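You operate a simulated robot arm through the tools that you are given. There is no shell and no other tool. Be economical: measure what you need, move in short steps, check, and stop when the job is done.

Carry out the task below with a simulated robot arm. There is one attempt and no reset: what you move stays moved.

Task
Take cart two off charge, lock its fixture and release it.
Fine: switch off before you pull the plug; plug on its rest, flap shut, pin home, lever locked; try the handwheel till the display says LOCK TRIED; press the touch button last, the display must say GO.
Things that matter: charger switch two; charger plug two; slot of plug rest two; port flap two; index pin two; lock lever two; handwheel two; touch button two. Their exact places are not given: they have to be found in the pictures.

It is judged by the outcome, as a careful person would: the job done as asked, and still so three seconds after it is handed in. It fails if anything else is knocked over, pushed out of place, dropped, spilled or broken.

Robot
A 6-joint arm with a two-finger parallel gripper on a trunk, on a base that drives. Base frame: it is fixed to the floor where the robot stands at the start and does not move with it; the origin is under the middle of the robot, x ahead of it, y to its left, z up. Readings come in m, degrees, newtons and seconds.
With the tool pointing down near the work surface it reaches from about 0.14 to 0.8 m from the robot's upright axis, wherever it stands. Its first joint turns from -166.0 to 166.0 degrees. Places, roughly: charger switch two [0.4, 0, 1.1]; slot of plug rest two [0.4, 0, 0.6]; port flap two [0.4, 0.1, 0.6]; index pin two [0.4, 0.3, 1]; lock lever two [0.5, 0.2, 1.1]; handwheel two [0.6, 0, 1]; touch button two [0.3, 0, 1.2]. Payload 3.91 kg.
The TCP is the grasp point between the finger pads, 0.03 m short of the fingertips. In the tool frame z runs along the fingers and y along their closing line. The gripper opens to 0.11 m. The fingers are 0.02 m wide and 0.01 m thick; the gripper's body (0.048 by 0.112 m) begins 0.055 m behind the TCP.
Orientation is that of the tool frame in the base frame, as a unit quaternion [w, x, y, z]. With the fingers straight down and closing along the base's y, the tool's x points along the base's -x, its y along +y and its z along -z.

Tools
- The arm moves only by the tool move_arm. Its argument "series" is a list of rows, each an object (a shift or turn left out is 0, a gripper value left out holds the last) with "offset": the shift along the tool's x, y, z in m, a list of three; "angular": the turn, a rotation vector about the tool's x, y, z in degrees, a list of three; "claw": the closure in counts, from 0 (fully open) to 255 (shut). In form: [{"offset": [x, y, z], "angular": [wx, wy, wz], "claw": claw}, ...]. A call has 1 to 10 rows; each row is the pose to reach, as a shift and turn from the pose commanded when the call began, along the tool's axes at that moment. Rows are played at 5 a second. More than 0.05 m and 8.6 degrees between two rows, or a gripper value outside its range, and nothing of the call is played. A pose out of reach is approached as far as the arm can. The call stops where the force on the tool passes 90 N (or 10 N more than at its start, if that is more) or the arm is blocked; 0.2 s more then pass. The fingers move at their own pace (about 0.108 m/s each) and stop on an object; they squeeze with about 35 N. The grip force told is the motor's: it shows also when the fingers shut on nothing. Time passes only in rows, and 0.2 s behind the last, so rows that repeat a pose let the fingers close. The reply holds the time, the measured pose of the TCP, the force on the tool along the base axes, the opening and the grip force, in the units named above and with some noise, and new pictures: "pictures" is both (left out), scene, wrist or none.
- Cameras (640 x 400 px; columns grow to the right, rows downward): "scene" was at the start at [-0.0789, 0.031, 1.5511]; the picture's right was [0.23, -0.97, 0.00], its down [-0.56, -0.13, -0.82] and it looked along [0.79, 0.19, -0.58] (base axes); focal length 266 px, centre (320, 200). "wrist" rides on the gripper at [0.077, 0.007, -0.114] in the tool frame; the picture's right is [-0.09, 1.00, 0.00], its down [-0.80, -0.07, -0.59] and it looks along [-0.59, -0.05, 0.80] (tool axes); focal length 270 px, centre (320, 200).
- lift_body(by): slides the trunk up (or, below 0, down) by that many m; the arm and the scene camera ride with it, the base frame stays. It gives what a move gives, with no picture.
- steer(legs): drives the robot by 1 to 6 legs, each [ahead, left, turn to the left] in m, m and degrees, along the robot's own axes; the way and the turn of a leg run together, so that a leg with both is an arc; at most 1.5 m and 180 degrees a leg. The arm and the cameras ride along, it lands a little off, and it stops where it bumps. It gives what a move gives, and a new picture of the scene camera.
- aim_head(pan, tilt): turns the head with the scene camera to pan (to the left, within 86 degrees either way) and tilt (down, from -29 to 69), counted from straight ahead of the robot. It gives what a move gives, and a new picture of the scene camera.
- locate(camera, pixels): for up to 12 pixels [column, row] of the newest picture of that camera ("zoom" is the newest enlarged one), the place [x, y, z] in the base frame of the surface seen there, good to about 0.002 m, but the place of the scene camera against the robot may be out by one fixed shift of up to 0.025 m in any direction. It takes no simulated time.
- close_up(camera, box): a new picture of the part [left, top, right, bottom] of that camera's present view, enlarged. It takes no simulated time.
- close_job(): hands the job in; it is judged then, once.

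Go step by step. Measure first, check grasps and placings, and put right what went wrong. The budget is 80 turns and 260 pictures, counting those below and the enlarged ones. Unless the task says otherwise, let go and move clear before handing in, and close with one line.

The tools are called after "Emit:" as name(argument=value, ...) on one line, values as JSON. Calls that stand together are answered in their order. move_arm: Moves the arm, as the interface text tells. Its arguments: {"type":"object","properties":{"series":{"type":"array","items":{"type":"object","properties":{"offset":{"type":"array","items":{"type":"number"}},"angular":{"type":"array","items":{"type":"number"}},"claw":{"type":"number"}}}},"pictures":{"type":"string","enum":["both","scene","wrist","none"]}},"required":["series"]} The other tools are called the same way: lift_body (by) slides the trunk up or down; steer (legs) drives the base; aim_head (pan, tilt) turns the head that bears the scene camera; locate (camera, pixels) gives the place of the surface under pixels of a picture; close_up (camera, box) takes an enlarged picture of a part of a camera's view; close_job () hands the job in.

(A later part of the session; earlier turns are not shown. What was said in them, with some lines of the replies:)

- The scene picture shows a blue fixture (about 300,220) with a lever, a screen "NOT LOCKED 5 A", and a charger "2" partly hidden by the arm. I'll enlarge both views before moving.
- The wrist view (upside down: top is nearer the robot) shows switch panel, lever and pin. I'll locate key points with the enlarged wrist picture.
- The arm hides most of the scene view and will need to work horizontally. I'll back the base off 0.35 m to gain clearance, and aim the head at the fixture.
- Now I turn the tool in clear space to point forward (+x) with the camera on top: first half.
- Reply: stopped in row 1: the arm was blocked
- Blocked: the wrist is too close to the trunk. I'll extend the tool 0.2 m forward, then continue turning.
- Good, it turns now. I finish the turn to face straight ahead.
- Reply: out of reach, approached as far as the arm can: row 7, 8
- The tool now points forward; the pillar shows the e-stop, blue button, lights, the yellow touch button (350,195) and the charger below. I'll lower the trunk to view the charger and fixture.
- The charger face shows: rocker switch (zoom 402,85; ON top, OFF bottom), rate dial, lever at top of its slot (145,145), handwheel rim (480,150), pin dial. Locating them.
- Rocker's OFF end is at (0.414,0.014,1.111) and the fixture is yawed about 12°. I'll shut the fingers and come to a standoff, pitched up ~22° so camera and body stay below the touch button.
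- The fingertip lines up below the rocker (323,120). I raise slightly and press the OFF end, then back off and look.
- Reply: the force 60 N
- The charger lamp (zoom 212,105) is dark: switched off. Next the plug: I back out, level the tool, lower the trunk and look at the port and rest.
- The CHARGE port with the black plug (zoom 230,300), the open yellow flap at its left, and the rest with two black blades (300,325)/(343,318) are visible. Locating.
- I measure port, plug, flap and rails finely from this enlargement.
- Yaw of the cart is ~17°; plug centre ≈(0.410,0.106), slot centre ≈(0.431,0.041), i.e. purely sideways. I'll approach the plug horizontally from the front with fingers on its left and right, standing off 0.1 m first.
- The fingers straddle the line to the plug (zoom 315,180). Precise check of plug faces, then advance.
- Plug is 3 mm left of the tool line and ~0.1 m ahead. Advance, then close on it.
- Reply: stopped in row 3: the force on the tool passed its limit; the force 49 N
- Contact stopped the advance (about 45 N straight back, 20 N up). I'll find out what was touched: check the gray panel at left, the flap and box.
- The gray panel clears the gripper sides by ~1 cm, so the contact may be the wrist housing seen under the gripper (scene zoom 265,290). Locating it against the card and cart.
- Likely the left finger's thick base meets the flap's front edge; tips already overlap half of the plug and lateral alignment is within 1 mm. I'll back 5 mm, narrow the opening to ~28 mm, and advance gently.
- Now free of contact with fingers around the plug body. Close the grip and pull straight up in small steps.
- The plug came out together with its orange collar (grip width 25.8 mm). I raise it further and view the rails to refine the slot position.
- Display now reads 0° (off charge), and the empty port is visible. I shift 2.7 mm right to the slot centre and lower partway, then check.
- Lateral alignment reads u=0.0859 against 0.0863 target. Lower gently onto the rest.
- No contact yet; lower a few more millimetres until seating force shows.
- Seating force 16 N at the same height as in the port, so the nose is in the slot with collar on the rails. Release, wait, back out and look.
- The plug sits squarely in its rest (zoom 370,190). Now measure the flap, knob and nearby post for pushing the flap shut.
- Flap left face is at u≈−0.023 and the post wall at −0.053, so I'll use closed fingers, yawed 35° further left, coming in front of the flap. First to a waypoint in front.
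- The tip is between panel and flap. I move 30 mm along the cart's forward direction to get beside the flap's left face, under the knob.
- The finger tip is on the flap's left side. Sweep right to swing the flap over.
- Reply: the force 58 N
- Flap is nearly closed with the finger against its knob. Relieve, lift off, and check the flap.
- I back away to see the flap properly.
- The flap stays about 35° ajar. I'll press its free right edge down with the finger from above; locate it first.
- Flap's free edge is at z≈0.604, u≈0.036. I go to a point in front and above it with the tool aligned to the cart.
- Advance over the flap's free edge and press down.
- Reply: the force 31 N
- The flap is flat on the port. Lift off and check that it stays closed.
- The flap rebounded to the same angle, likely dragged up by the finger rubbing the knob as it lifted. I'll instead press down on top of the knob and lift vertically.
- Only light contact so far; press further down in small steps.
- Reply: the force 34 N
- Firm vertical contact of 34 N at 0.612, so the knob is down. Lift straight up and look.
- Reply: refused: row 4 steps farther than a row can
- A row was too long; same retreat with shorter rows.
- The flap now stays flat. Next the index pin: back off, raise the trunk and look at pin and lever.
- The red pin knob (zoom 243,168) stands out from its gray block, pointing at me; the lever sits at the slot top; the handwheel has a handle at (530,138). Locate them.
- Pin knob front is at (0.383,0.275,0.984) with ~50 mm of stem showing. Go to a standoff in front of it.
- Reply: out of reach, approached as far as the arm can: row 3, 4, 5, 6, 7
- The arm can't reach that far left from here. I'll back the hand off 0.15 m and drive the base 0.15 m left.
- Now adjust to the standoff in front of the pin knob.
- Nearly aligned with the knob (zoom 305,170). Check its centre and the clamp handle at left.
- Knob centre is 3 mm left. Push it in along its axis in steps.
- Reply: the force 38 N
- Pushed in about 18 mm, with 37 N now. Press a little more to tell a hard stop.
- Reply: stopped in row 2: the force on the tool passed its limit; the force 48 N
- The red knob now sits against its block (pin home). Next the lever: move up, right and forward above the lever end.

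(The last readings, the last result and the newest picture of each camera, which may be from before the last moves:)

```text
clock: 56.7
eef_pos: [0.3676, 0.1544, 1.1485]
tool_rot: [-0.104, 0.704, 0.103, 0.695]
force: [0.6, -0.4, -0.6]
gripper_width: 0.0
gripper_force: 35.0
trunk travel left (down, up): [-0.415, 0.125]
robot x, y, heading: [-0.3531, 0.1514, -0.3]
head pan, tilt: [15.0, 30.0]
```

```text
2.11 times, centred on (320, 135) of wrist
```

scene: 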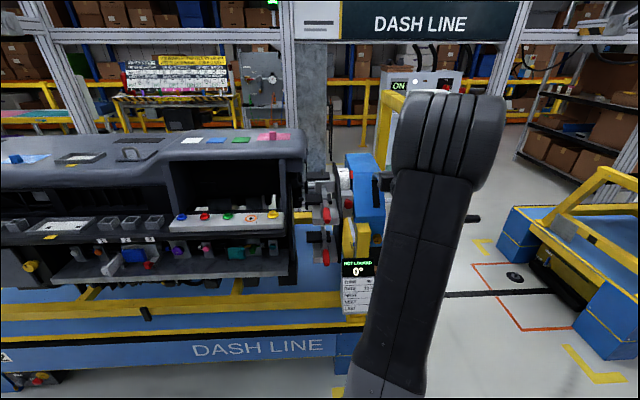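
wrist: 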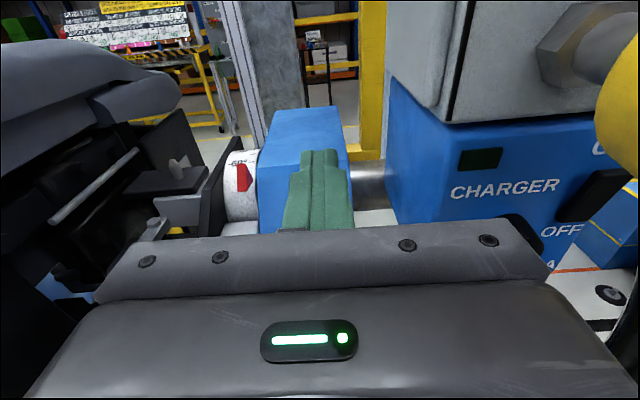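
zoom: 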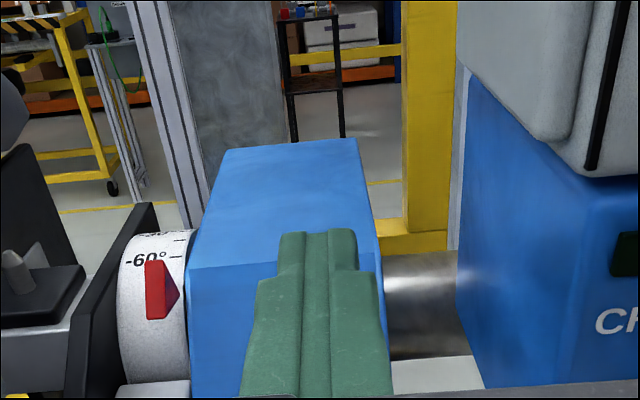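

Finger is above the lever line. Move 30 mm forward over the lever and push down in steps.

Emit:
move_arm(series=[{"offset": [0, 0, 0.03], "claw": 255}, {"offset": [-0.02, 0, 0.03], "claw": 255}, {"offset": [-0.04, 0, 0.03], "claw": 255}, {"offset": [-0.055, 0, 0.03], "claw": 255}, {"offset": [-0.07, 0, 0.03], "claw": 255}, {"offset": [-0.085, 0, 0.03], "claw": 255}, {"offset": [-0.1, 0, 0.03], "claw": 255}], pictures="both")

Emit:
close_up(camera="wrist", box=[180, 40, 460, 230])

```text
clock: 57.9
eef_pos: [0.3957, 0.1625, 1.0952]
tool_rot: [-0.103, 0.699, 0.103, 0.7]
force: [3.1, 0.1, 1.4]
gripper_width: 0.0
gripper_force: 35.6
trunk travel left (down, up): [-0.415, 0.125]
robot x, y, heading: [-0.3563, 0.1492, -0.1]
head pan, tilt: [15.0, 30.0]
stopped in row 5: the force on the tool passed its limit (the readings are from after the stop); the commanded pose is now the measured one
```

scene: 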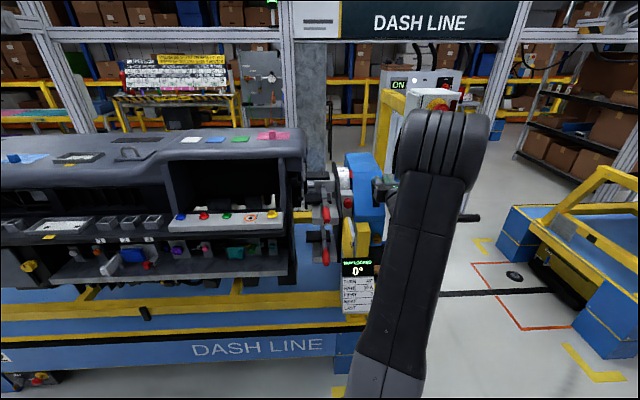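
wrist: 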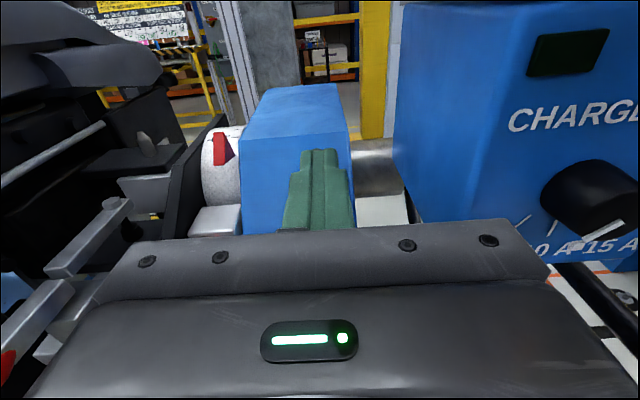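

```text
2.11 times, centred on (320, 135) of wrist
```

zoom: 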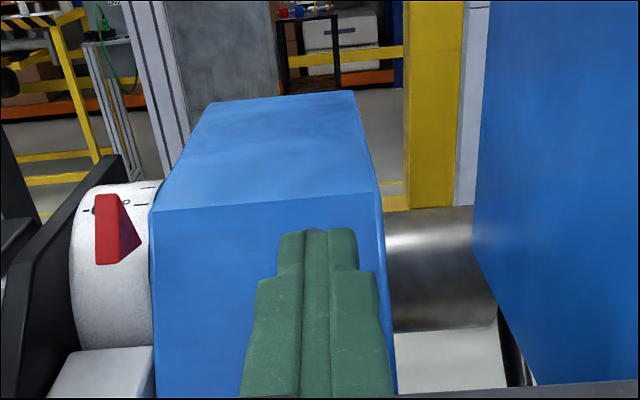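

The push stopped at its force limit with the finger ~3 cm down. Back off and look at the lever.

Emit:
move_arm(series=[{"offset": [0.01, 0, 0], "claw": 255}, {"offset": [0.03, 0, -0.03], "claw": 255}, {"offset": [0.03, 0, -0.075], "claw": 255}, {"offset": [0.03, 0, -0.12], "claw": 255}], pictures="wrist")

Emit:
close_up(camera="wrist", box=[220, 60, 440, 230])

```text
clock: 58.9
eef_pos: [0.2771, 0.1262, 1.1293]
tool_rot: [-0.104, 0.697, 0.104, 0.702]
force: [0.2, 0.0, -0.1]
gripper_width: 0.0002
gripper_force: 34.5
trunk travel left (down, up): [-0.415, 0.125]
robot x, y, heading: [-0.3566, 0.1487, -0.2]
head pan, tilt: [15.0, 30.0]
```

wrist: 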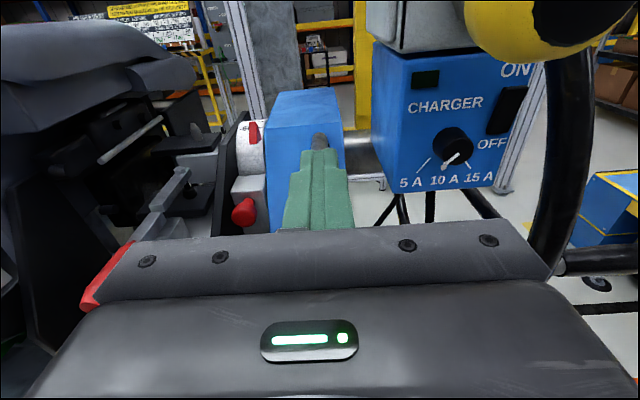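

```text
2.35 times, centred on (330, 145) of wrist
```

zoom: 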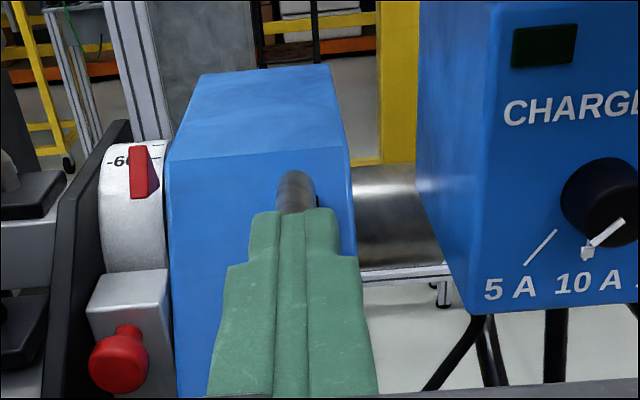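

Lever end is at zoom (297,185). The pin knob at (120,365) shows a bit of stem; I'll check both depths.

Emit:
locate(camera="zoom", pixels=[[297, 180], [297, 200], [288, 190], [310, 190], [118, 368], [125, 330], [128, 305], [230, 220], [145, 170]])

Emit:
move_arm(series=[{"offset": [0.04, 0, 0], "claw": 255}], pictures="wrist")

Emit:
close_up(camera="wrist", box=[200, 80, 400, 230])

```text
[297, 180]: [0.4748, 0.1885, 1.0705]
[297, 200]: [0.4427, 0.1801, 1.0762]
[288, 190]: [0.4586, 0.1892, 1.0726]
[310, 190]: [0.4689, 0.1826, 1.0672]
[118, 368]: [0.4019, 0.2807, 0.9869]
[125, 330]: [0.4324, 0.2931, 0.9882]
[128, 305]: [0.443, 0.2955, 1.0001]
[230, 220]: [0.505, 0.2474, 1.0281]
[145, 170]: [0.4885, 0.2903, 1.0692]
```

```text
clock: 59.2
eef_pos: [0.2772, 0.1267, 1.1701]
tool_rot: [-0.103, 0.697, 0.103, 0.702]
force: [0.3, -0.9, -0.4]
gripper_width: 0.0
gripper_force: 34.6
trunk travel left (down, up): [-0.415, 0.125]
robot x, y, heading: [-0.3572, 0.1451, -0.2]
head pan, tilt: [15.0, 30.0]
```

wrist: 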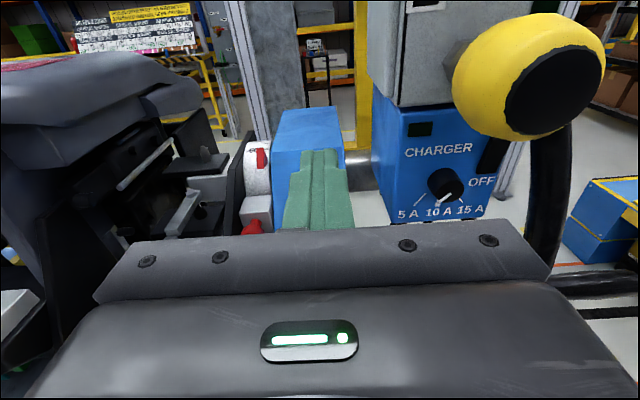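

```text
2.67 times, centred on (300, 155) of wrist
```

zoom: 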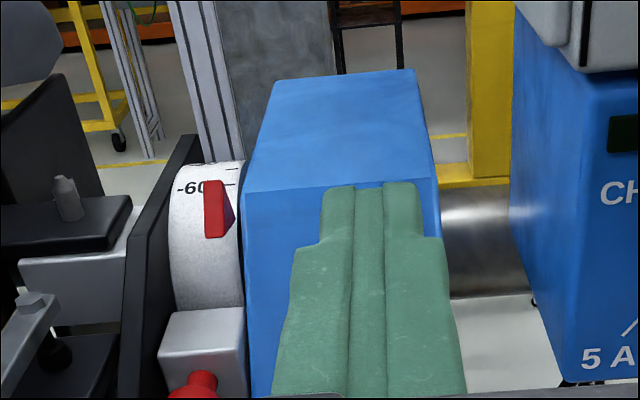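

Pin moved in 20 mm (hard stop), and the lever has turned down part way (now z≈1.075). I continue pushing it down, more slowly.

Emit:
move_arm(series=[{"offset": [-0.02, 0, 0.04], "claw": 255}, {"offset": [-0.04, 0, 0.08], "claw": 255}, {"offset": [-0.055, 0, 0.12], "claw": 255}, {"offset": [-0.075, 0, 0.12], "claw": 255}, {"offset": [-0.081, 0, 0.12], "claw": 255}, {"offset": [-0.087, 0, 0.12], "claw": 255}, {"offset": [-0.093, 0, 0.12], "claw": 255}, {"offset": [-0.099, 0, 0.12], "claw": 255}, {"offset": [-0.105, 0, 0.12], "claw": 255}], pictures="none")

```text
clock: 61.2
eef_pos: [0.3913, 0.161, 1.066]
tool_rot: [-0.103, 0.696, 0.103, 0.703]
force: [-4.6, -1.5, 7.8]
gripper_width: 0.0
gripper_force: 35.5
trunk travel left (down, up): [-0.415, 0.125]
robot x, y, heading: [-0.3556, 0.15, -0.3]
head pan, tilt: [15.0, 30.0]
```

Smooth with only ~8 N. Continue down.

Emit:
move_arm(series=[{"offset": [-0.008, 0, 0], "claw": 255}, {"offset": [-0.016, 0, 0], "claw": 255}, {"offset": [-0.024, 0, 0], "claw": 255}, {"offset": [-0.032, 0, 0], "claw": 255}, {"offset": [-0.04, 0, 0], "claw": 255}, {"offset": [-0.048, 0, 0], "claw": 255}, {"offset": [-0.056, 0, 0], "claw": 255}], pictures="wrist")

Emit:
close_up(camera="wrist", box=[200, 60, 440, 230])

```text
clock: 62.6
eef_pos: [0.3835, 0.1558, 1.0389]
tool_rot: [-0.102, 0.684, 0.103, 0.715]
force: [-57.5, -9.3, 35.6]
gripper_width: 0.0001
gripper_force: 34.4
trunk travel left (down, up): [-0.415, 0.125]
robot x, y, heading: [-0.3549, 0.1456, -0.2]
head pan, tilt: [15.0, 30.0]
stopped in row 6: the force on the tool passed its limit (the readings are from after the stop); the commanded pose is now the measured one
```

wrist: 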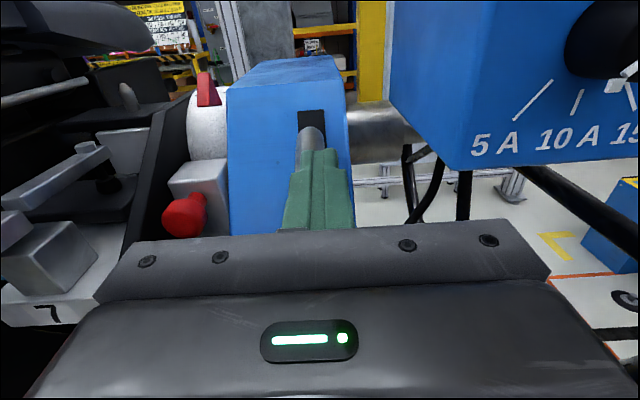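

```text
2.35 times, centred on (320, 145) of wrist
```

zoom: 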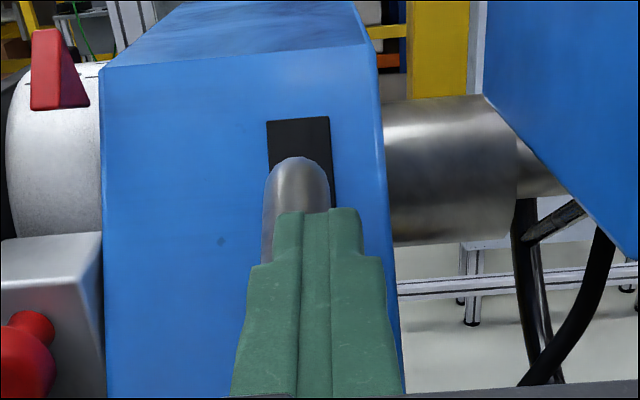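

The lever now points at me and its end is pushing against my palm (−57 N). I back off 45 mm and keep pushing down nearer its end.

Emit:
move_arm(series=[{"offset": [0.006, 0, -0.015], "claw": 255}, {"offset": [0.008, 0, -0.05], "claw": 255}, {"offset": [0.03, 0, -0.09], "claw": 255}, {"offset": [0.05, 0, -0.12], "claw": 255}], pictures="wrist")

Emit:
close_up(camera="wrist", box=[200, 60, 440, 230])

```text
clock: 63.6
eef_pos: [0.2759, 0.1248, 1.0763]
tool_rot: [-0.103, 0.69, 0.103, 0.709]
force: [-0.8, 0.0, -0.1]
gripper_width: 0.0
gripper_force: 35.0
trunk travel left (down, up): [-0.415, 0.125]
robot x, y, heading: [-0.3525, 0.1486, -0.0]
head pan, tilt: [15.0, 30.0]
```

wrist: 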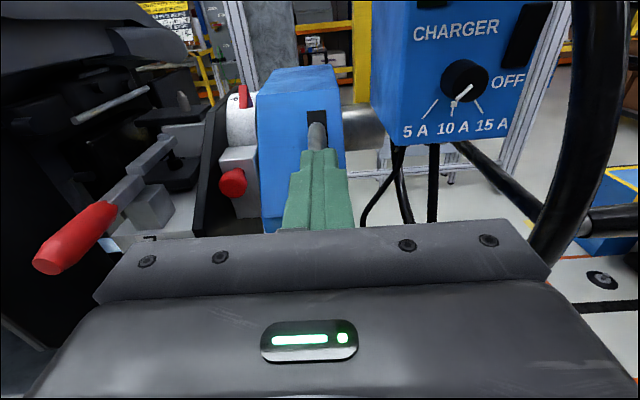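

```text
2.35 times, centred on (320, 145) of wrist
```

zoom: 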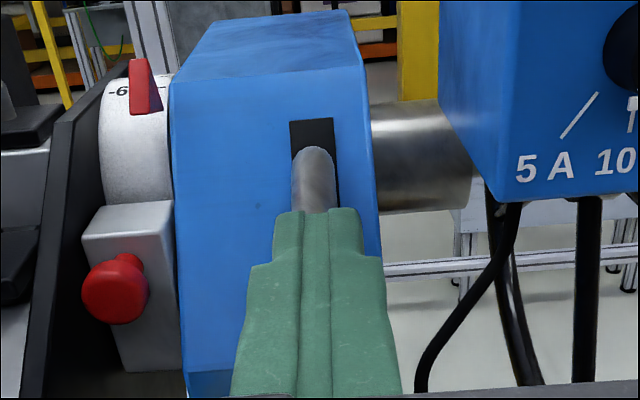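

Locate the visible part of the lever to know its slope.

Emit:
locate(camera="zoom", pixels=[[316, 155], [316, 170], [316, 185], [316, 203], [305, 200], [328, 200], [312, 125]])

```text
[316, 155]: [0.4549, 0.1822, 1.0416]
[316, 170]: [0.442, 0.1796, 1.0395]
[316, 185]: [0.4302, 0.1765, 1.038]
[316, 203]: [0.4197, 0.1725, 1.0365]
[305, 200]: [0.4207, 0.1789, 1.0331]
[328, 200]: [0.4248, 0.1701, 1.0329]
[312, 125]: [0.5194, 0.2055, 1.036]
```

From the slopes, the lever pivots at about f=0.622, z=1.06; past horizontal its end swings away, so my push must follow that arc. I push down along the arc with the fingertip.

Emit:
move_arm(series=[{"offset": [-0.008, -0.002, 0.048], "claw": 255}, {"offset": [-0.02, -0.002, 0.092], "claw": 255}, {"offset": [-0.035, -0.002, 0.1086], "claw": 255}, {"offset": [-0.054, -0.002, 0.1123], "claw": 255}, {"offset": [-0.0728, -0.002, 0.118], "claw": 255}, {"offset": [-0.088, -0.002, 0.124], "claw": 255}, {"offset": [-0.1024, -0.002, 0.1316], "claw": 255}, {"offset": [-0.1134, -0.002, 0.1384], "claw": 255}, {"offset": [-0.124, -0.002, 0.146], "claw": 255}], pictures="wrist")

Emit:
close_up(camera="wrist", box=[200, 60, 440, 230])

```text
clock: 64.8
eef_pos: [0.3816, 0.1564, 1.0381]
tool_rot: [-0.101, 0.67, 0.102, 0.728]
force: [-58.2, -5.6, 39.2]
gripper_width: 0.0
gripper_force: 35.2
trunk travel left (down, up): [-0.415, 0.125]
robot x, y, heading: [-0.3572, 0.1456, -0.3]
head pan, tilt: [15.0, 30.0]
stopped in row 6: the force on the tool passed its limit (the readings are from after the stop); the commanded pose is now the measured one
```

wrist: 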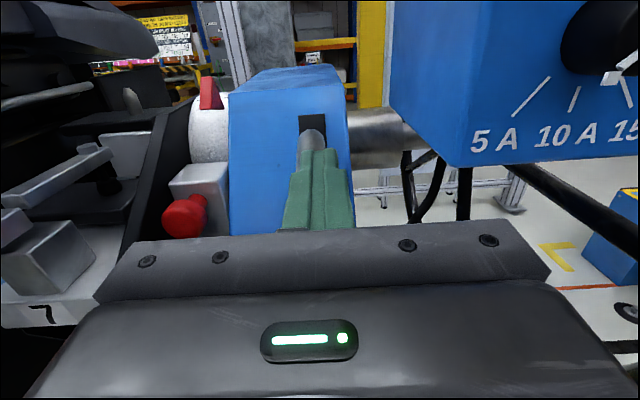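

```text
2.35 times, centred on (320, 145) of wrist
```

zoom: 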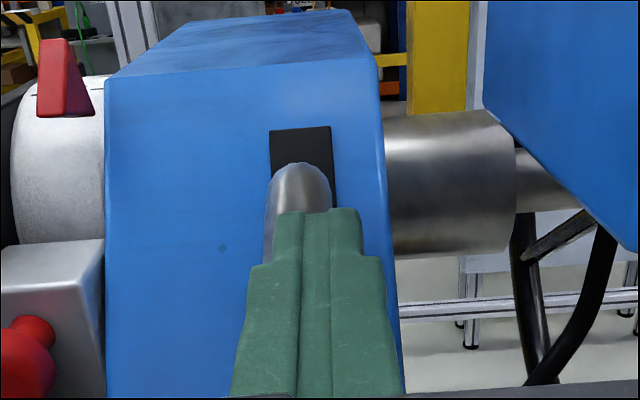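

It stopped at the same spot; the lever is a bent rod turning about the shaft (f≈0.605, z≈0.99), so its end comes toward me and slopes. I'll pitch the tool ~60° down to push end-on along the true arc; first retreat and turn.

Emit:
move_arm(series=[{"offset": [0.02, 0, -0.04], "angular": [0, -5, 0], "claw": 255}, {"offset": [0.05, 0, -0.07], "angular": [0, -13, 0], "claw": 255}, {"offset": [0.07, -0.003, -0.075], "angular": [0, -21, 0], "claw": 255}, {"offset": [0.075, -0.003, -0.07], "angular": [0, -29, 0], "claw": 255}, {"offset": [0.075, -0.003, -0.065], "angular": [0, -37, 0], "claw": 255}, {"offset": [0.075, -0.003, -0.06], "angular": [0, -45, 0], "claw": 255}, {"offset": [0.075, -0.003, -0.055], "angular": [0, -53, 0], "claw": 255}, {"offset": [0.072, -0.003, -0.05], "angular": [0, -61, 0], "claw": 255}, {"offset": [0.07, -0.003, -0.045], "angular": [0, -64, 0], "claw": 255}], pictures="both")

Emit:
close_up(camera="wrist", box=[200, 40, 440, 230])

```text
clock: 66.8
eef_pos: [0.3436, 0.1468, 1.0935]
tool_rot: [-0.032, 0.957, 0.141, 0.253]
force: [-0.3, 0.2, 0.5]
gripper_width: 0.0001
gripper_force: 35.1
trunk travel left (down, up): [-0.415, 0.125]
robot x, y, heading: [-0.3532, 0.1492, -0.3]
head pan, tilt: [15.0, 30.0]
```

scene: 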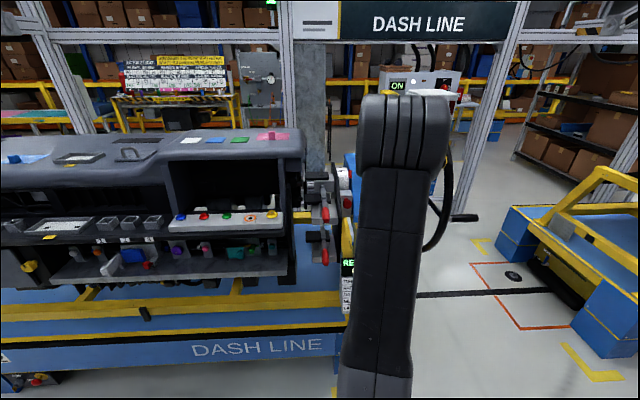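
wrist: 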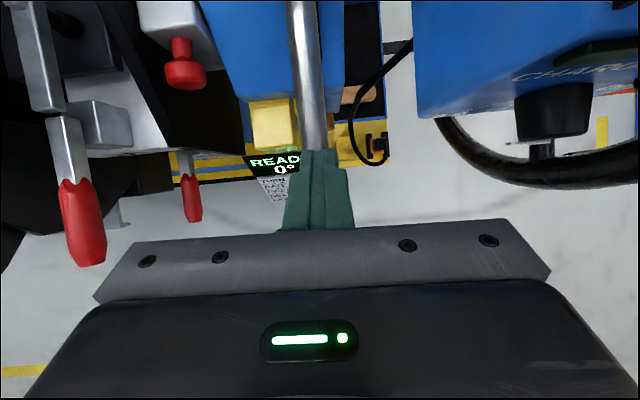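

```text
2.11 times, centred on (320, 135) of wrist
```

zoom: 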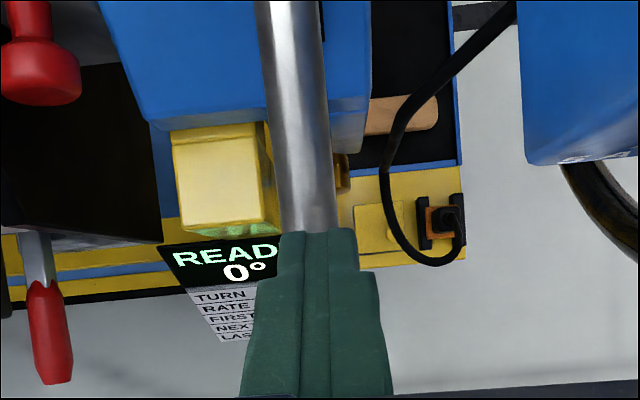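

The display now reads "READ…" instead of NOT LOCKED: the lever stop was the lock position. I'll move back and read the full display.

Emit:
move_arm(series=[{"offset": [0.0, 0, -0.045], "claw": 255}, {"offset": [-0.04, 0, -0.06], "claw": 255}, {"offset": [-0.08, 0, -0.06], "claw": 255}], pictures="both")

Emit:
close_up(camera="scene", box=[300, 140, 500, 320])

Emit:
close_up(camera="wrist", box=[180, 0, 460, 230])

```text
clock: 67.6
eef_pos: [0.2469, 0.1191, 1.107]
tool_rot: [-0.032, 0.956, 0.141, 0.255]
force: [0.7, 0.5, 0.2]
gripper_width: 0.0002
gripper_force: 35.0
trunk travel left (down, up): [-0.415, 0.125]
robot x, y, heading: [-0.3546, 0.1491, -0.2]
head pan, tilt: [15.0, 30.0]
```

scene: 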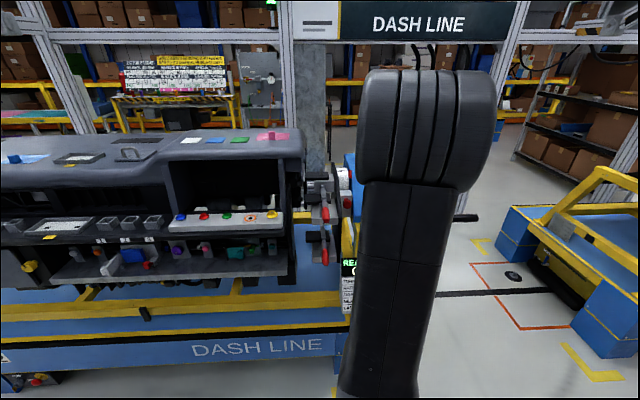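
wrist: 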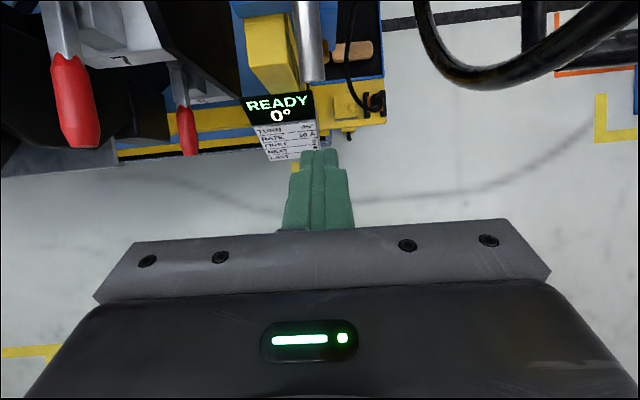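

```text
2.22 times, centred on (400, 230) of scene
```

zoom: 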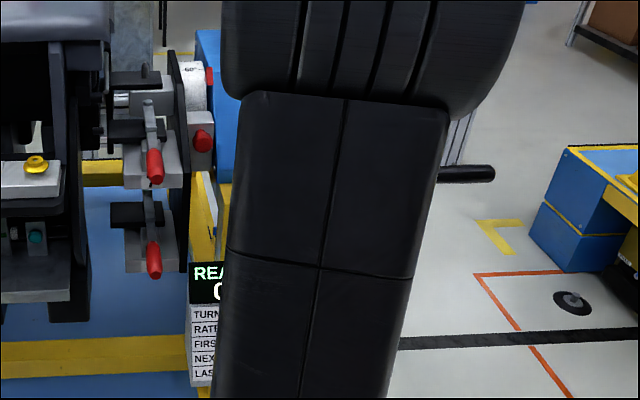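

```text
1.74 times, centred on (320, 115) of wrist
```

zoom: 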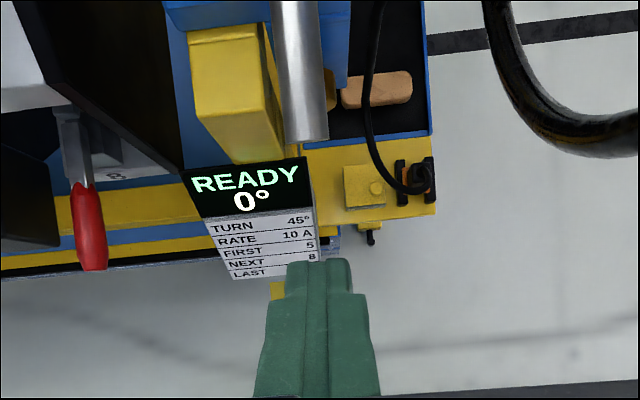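

Display reads READY. Next, try the handwheel by its handle (near (0.40,−0.11,0.987)). I level the tool, retreat, and drive right 0.25 m.

Emit:
move_arm(series=[{"offset": [-0.02, 0, -0.01], "angular": [0, 7.5, 0], "claw": 255}, {"offset": [-0.04, 0, -0.014], "angular": [0, 15, 0], "claw": 255}, {"offset": [-0.06, 0, -0.014], "angular": [0, 22.5, 0], "claw": 255}, {"offset": [-0.084, 0, -0.014], "angular": [0, 30, 0], "claw": 255}, {"offset": [-0.084, 0, -0.014], "angular": [0, 37.5, 0], "claw": 255}, {"offset": [-0.084, 0, -0.014], "angular": [0, 45, 0], "claw": 255}, {"offset": [-0.084, 0, -0.014], "angular": [0, 52.5, 0], "claw": 255}, {"offset": [-0.084, 0, -0.014], "angular": [0, 60, 0], "claw": 255}], pictures="none")

Emit:
steer(legs=[[0, -0.25, 0]])

Emit:
close_up(camera="wrist", box=[160, 0, 480, 230])

```text
clock: 69.4
eef_pos: [0.1711, 0.0947, 1.0778]
tool_rot: [-0.098, 0.701, 0.105, 0.699]
force: [0.3, 1.0, -0.4]
gripper_width: 0.0
gripper_force: 35.4
trunk travel left (down, up): [-0.415, 0.125]
robot x, y, heading: [-0.3528, 0.1476, -0.3]
head pan, tilt: [15.0, 30.0]
```

```text
clock: 71.2
eef_pos: [0.1706, -0.1541, 1.0774]
tool_rot: [-0.098, 0.701, 0.105, 0.698]
force: [-0.5, -0.2, -0.2]
gripper_width: 0.0
gripper_force: 35.0
trunk travel left (down, up): [-0.415, 0.125]
robot x, y, heading: [-0.3569, -0.1027, -0.3]
head pan, tilt: [15.0, 30.0]
```

scene: 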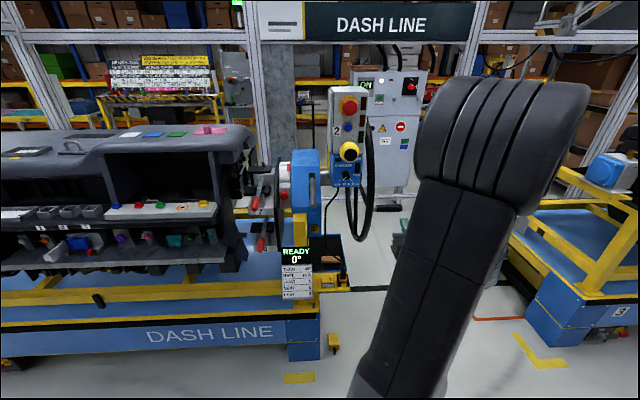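

```text
1.74 times, centred on (320, 115) of wrist
```

zoom: 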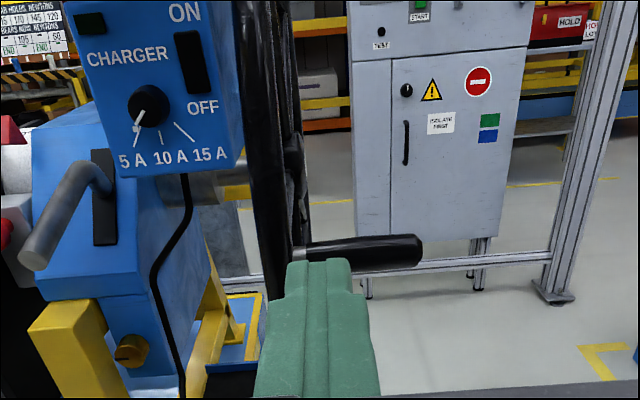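

Let me read the wall notice too (scene 165,72), as it seems to mention newtons, and locate the handle.

Emit:
locate(camera="zoom", pixels=[[310, 252], [340, 240], [370, 236], [400, 238], [418, 250], [370, 265], [265, 150], [265, 250]])

Emit:
close_up(camera="scene", box=[100, 50, 230, 100])

```text
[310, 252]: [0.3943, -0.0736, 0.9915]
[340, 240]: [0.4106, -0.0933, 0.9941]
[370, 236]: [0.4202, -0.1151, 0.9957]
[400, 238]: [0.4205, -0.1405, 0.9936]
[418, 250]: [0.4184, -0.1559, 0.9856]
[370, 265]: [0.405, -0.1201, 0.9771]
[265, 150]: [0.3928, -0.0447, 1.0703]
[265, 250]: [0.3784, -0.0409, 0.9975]
```

```text
4.92 times, centred on (165, 75) of scene
```

zoom: 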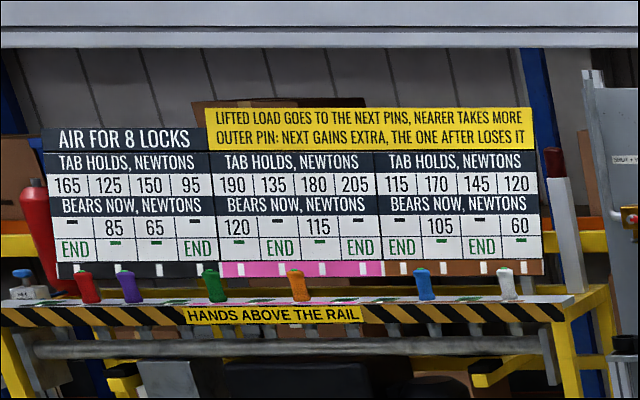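

The notice is unrelated. Handle axis is at f≈0.364, z≈0.985. Move the closed fingers above it (u≈0.225) and then press down gently.

Emit:
move_arm(series=[{"offset": [-0.01, 0.006, 0.045], "claw": 255}, {"offset": [-0.02, 0.012, 0.09], "claw": 255}, {"offset": [-0.03, 0.018, 0.135], "claw": 255}, {"offset": [-0.04, 0.024, 0.18], "claw": 255}, {"offset": [-0.045, 0.0277, 0.22], "claw": 255}, {"offset": [-0.047, 0.0277, 0.2466], "claw": 255}], pictures="wrist")

Emit:
move_arm(series=[{"offset": [-0.015, 0, 0], "claw": 255}, {"offset": [-0.021, 0, 0], "claw": 255}, {"offset": [-0.025, 0, 0], "claw": 255}, {"offset": [-0.029, 0, 0], "claw": 255}, {"offset": [-0.033, 0, 0], "claw": 255}], pictures="both")

Emit:
close_up(camera="scene", box=[240, 220, 360, 320])

```text
clock: 72.7
eef_pos: [0.416, -0.111, 1.0295]
tool_rot: [-0.098, 0.701, 0.104, 0.698]
force: [-0.1, -0.8, -0.6]
gripper_width: 0.0
gripper_force: 35.2
trunk travel left (down, up): [-0.415, 0.125]
robot x, y, heading: [-0.3534, -0.1046, -0.3]
head pan, tilt: [15.0, 30.0]
```

wrist: 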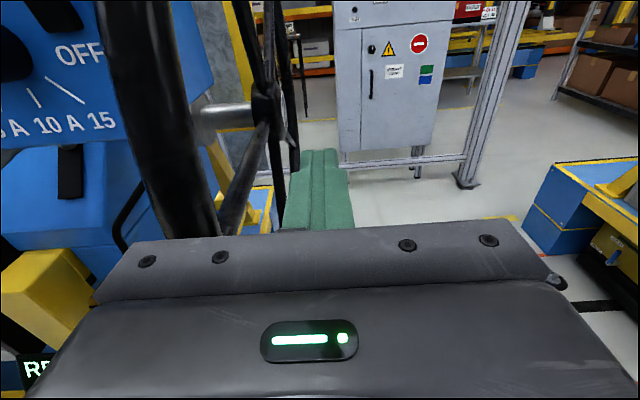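

```text
clock: 73.8
eef_pos: [0.4146, -0.1109, 1.0032]
tool_rot: [-0.098, 0.696, 0.106, 0.704]
force: [13.1, -0.6, 40.0]
gripper_width: 0.0
gripper_force: 34.9
trunk travel left (down, up): [-0.415, 0.125]
robot x, y, heading: [-0.353, -0.1048, -0.4]
head pan, tilt: [15.0, 30.0]
```

scene: 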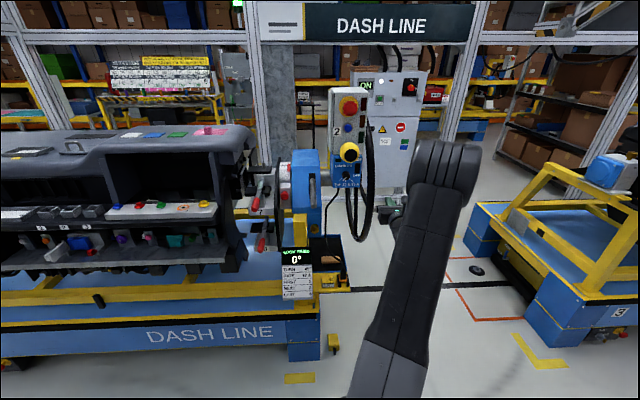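
wrist: 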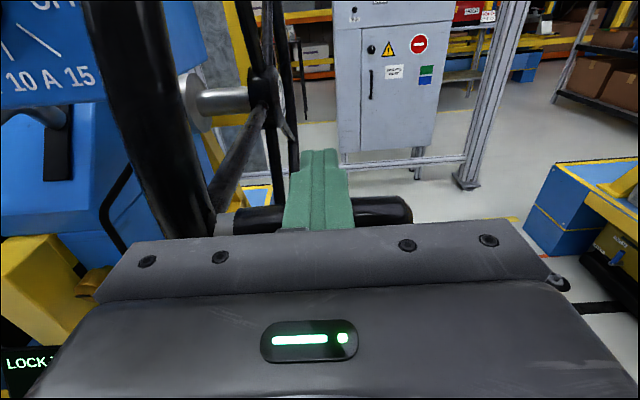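

```text
4.00 times, centred on (300, 270) of scene
```

zoom: 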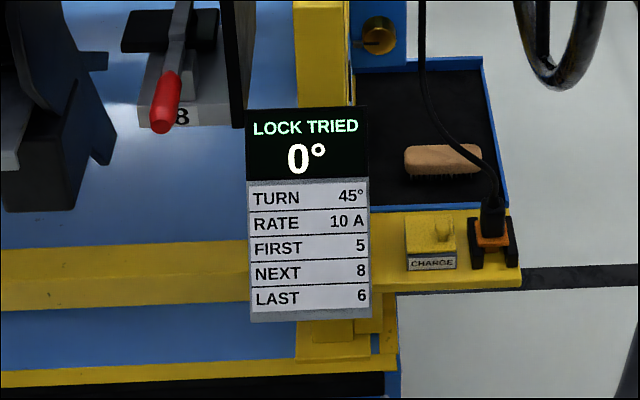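

LOCK TRIED and flap shut, plug on rest. Let go upward, retreat, raise the trunk and look at the touch button.

Emit:
move_arm(series=[{"offset": [0.03, 0, 0], "claw": 255}, {"offset": [0.035, 0, -0.045], "claw": 255}, {"offset": [0.035, 0, -0.09], "claw": 255}, {"offset": [0.035, 0, -0.135], "claw": 255}, {"offset": [0.035, 0, -0.18], "claw": 255}, {"offset": [0.035, -0.03, -0.21], "claw": 255}, {"offset": [0.035, -0.07, -0.22], "claw": 255}, {"offset": [0.035, -0.11, -0.22], "claw": 255}], pictures="none")

Emit:
lift_body(by=0.12)

Emit:
move_arm(series=[{"offset": [0, 0, 0], "claw": 255}], pictures="wrist")

Emit:
close_up(camera="wrist", box=[180, 0, 460, 230])

```text
clock: 75.7
eef_pos: [0.1713, -0.0678, 1.0317]
tool_rot: [-0.1, 0.701, 0.107, 0.698]
force: [-0.3, 0.4, 0.6]
gripper_width: 0.0
gripper_force: 35.2
trunk travel left (down, up): [-0.415, 0.125]
robot x, y, heading: [-0.3565, -0.1019, -0.3]
head pan, tilt: [15.0, 30.0]
```

```text
clock: 77.2
eef_pos: [0.1711, -0.0681, 1.1504]
tool_rot: [-0.099, 0.701, 0.106, 0.698]
force: [-0.2, 0.2, -0.6]
gripper_width: 0.0001
gripper_force: 35.1
trunk travel left (down, up): [-0.535, 0.005]
robot x, y, heading: [-0.3553, -0.1028, -0.3]
head pan, tilt: [15.0, 30.0]
```

```text
clock: 77.5
eef_pos: [0.1709, -0.0687, 1.1515]
tool_rot: [-0.097, 0.701, 0.105, 0.698]
force: [0.0, -0.3, -1.1]
gripper_width: 0.0
gripper_force: 34.8
trunk travel left (down, up): [-0.535, 0.005]
robot x, y, heading: [-0.3536, -0.1027, -0.2]
head pan, tilt: [15.0, 30.0]
```

wrist: 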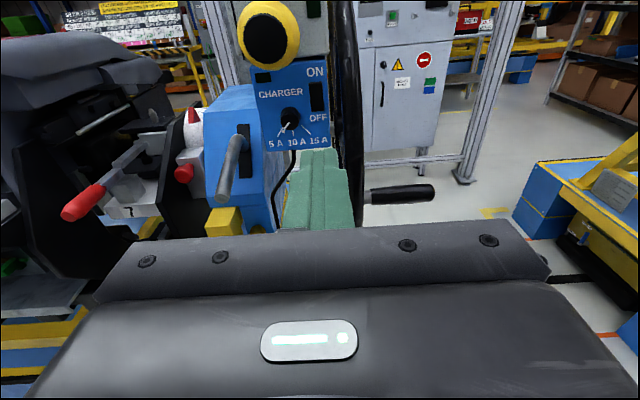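

```text
1.74 times, centred on (320, 115) of wrist
```

zoom: 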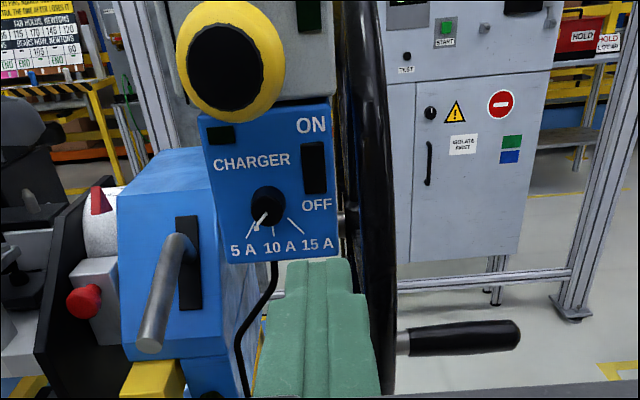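

The touch button's black disc is at zoom (227,67). Locate it.

Emit:
locate(camera="zoom", pixels=[[227, 67], [205, 67], [250, 67], [227, 45], [227, 90], [275, 65], [190, 65]])

```text
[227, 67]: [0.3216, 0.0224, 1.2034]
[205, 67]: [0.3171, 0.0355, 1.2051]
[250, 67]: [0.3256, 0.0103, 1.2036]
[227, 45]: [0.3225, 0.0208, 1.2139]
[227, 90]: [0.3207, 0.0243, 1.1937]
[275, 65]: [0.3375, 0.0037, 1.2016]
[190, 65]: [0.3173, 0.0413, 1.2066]
```

Approach a 30 mm standoff in front of the disc.

Emit:
move_arm(series=[{"offset": [0.018, -0.015, 0.02], "claw": 255}, {"offset": [0.036, -0.03, 0.05], "claw": 255}, {"offset": [0.052, -0.0432, 0.08], "claw": 255}, {"offset": [0.052, -0.0432, 0.1107], "claw": 255}], pictures="wrist")

Emit:
close_up(camera="wrist", box=[200, 40, 440, 230])

```text
clock: 78.5
eef_pos: [0.2673, 0.0075, 1.2016]
tool_rot: [-0.098, 0.701, 0.105, 0.698]
force: [0.6, -0.5, 0.3]
gripper_width: 0.0
gripper_force: 34.9
trunk travel left (down, up): [-0.535, 0.005]
robot x, y, heading: [-0.3511, -0.101, -0.4]
head pan, tilt: [15.0, 30.0]
```

wrist: 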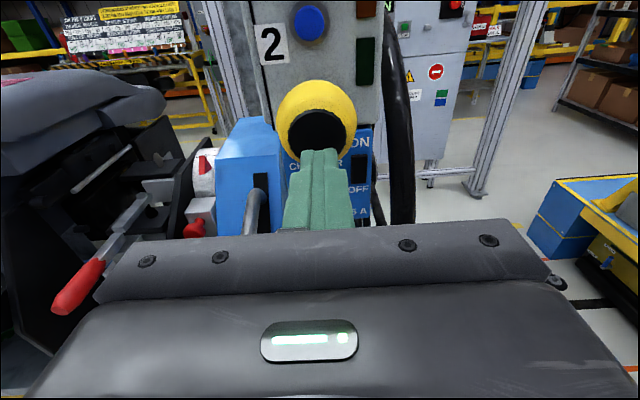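

```text
2.11 times, centred on (320, 135) of wrist
```

zoom: 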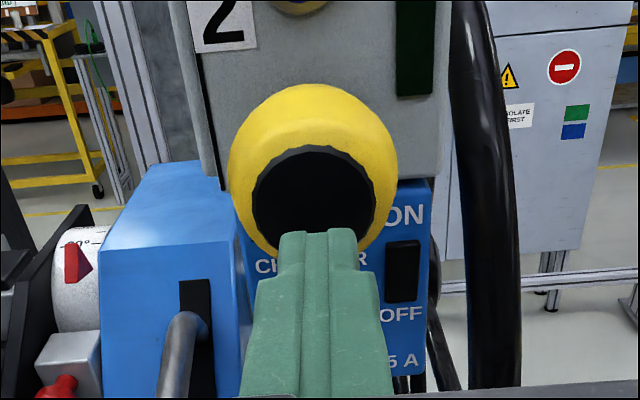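

Well aligned. Press gently and hold briefly, then check the display.

Emit:
move_arm(series=[{"offset": [0, 0, 0.02], "claw": 255}, {"offset": [0, 0, 0.026], "claw": 255}, {"offset": [0, 0, 0.03], "claw": 255}, {"offset": [0, 0, 0.033], "claw": 255}, {"offset": [0, 0, 0.033], "claw": 255}, {"offset": [0, 0, 0.033], "claw": 255}], pictures="both")

Emit:
close_up(camera="scene", box=[240, 80, 400, 320])

```text
clock: 80.0
eef_pos: [0.2979, 0.0164, 1.201]
tool_rot: [-0.098, 0.701, 0.107, 0.698]
force: [-2.2, 0.4, -2.3]
gripper_width: 0.0
gripper_force: 35.5
trunk travel left (down, up): [-0.535, 0.005]
robot x, y, heading: [-0.3549, -0.1006, -0.2]
head pan, tilt: [15.0, 30.0]
```

scene: 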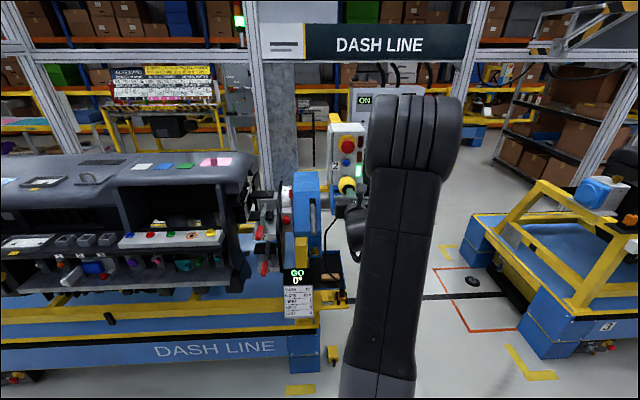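
wrist: 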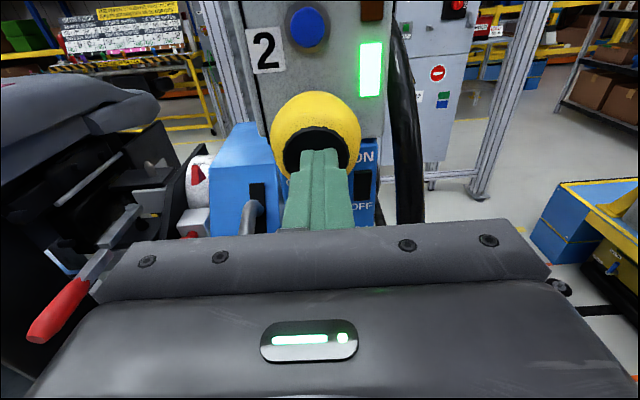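

```text
1.67 times, centred on (320, 200) of scene
```

zoom: 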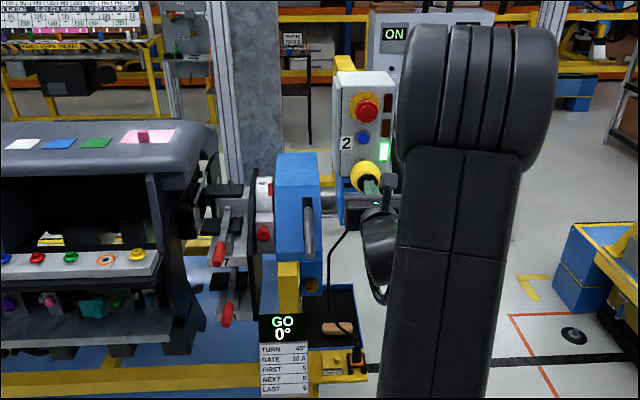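

The display says GO and the light is green. I withdraw straight back and check that everything stays so.

Emit:
move_arm(series=[{"offset": [0, 0, -0.045], "claw": 255}, {"offset": [0, 0, -0.09], "claw": 255}, {"offset": [0, 0, -0.13], "claw": 255}, {"offset": [0, 0, -0.13], "claw": 255}, {"offset": [0, 0, -0.13], "claw": 255}], pictures="both")

Emit:
close_up(camera="scene", box=[250, 120, 390, 320])

Emit:
close_up(camera="scene", box=[270, 250, 370, 320])

```text
clock: 81.2
eef_pos: [0.1716, -0.0217, 1.2027]
tool_rot: [-0.099, 0.701, 0.107, 0.698]
force: [-0.6, 0.4, 0.6]
gripper_width: 0.0001
gripper_force: 34.5
trunk travel left (down, up): [-0.535, 0.005]
robot x, y, heading: [-0.3563, -0.1041, -0.4]
head pan, tilt: [15.0, 30.0]
```

scene: 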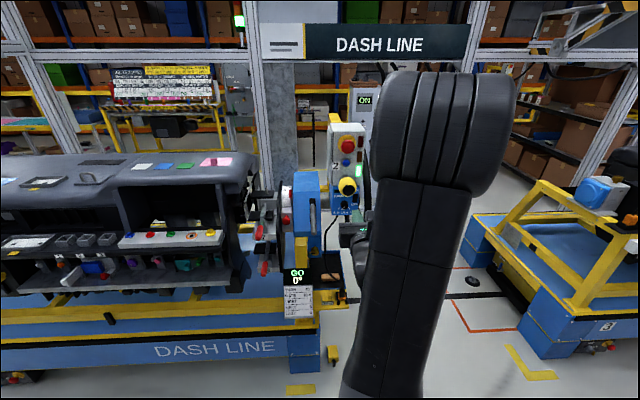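
wrist: 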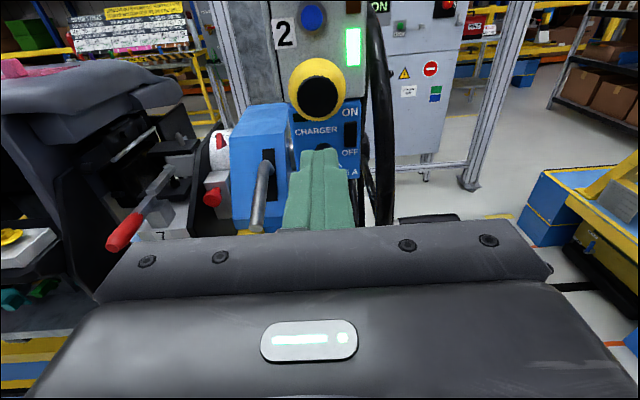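

```text
2.00 times, centred on (320, 220) of scene
```

zoom: 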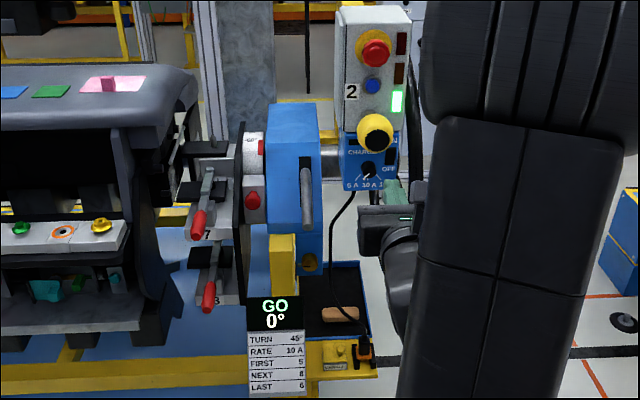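

```text
5.71 times, centred on (320, 285) of scene
```

zoom: 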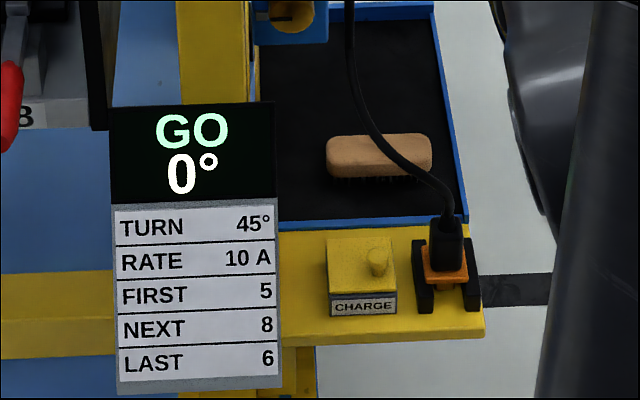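

GO holds, with the plug on its rest, flap shut, pin in, lever locked and the hand clear, so I'm handing in.

Emit:
close_job()

```text
The job is handed in.
```

Cart two is off charge, its fixture is locked and tried, and it is released: the display showed GO, and still did after I withdrew, just before I handed in.
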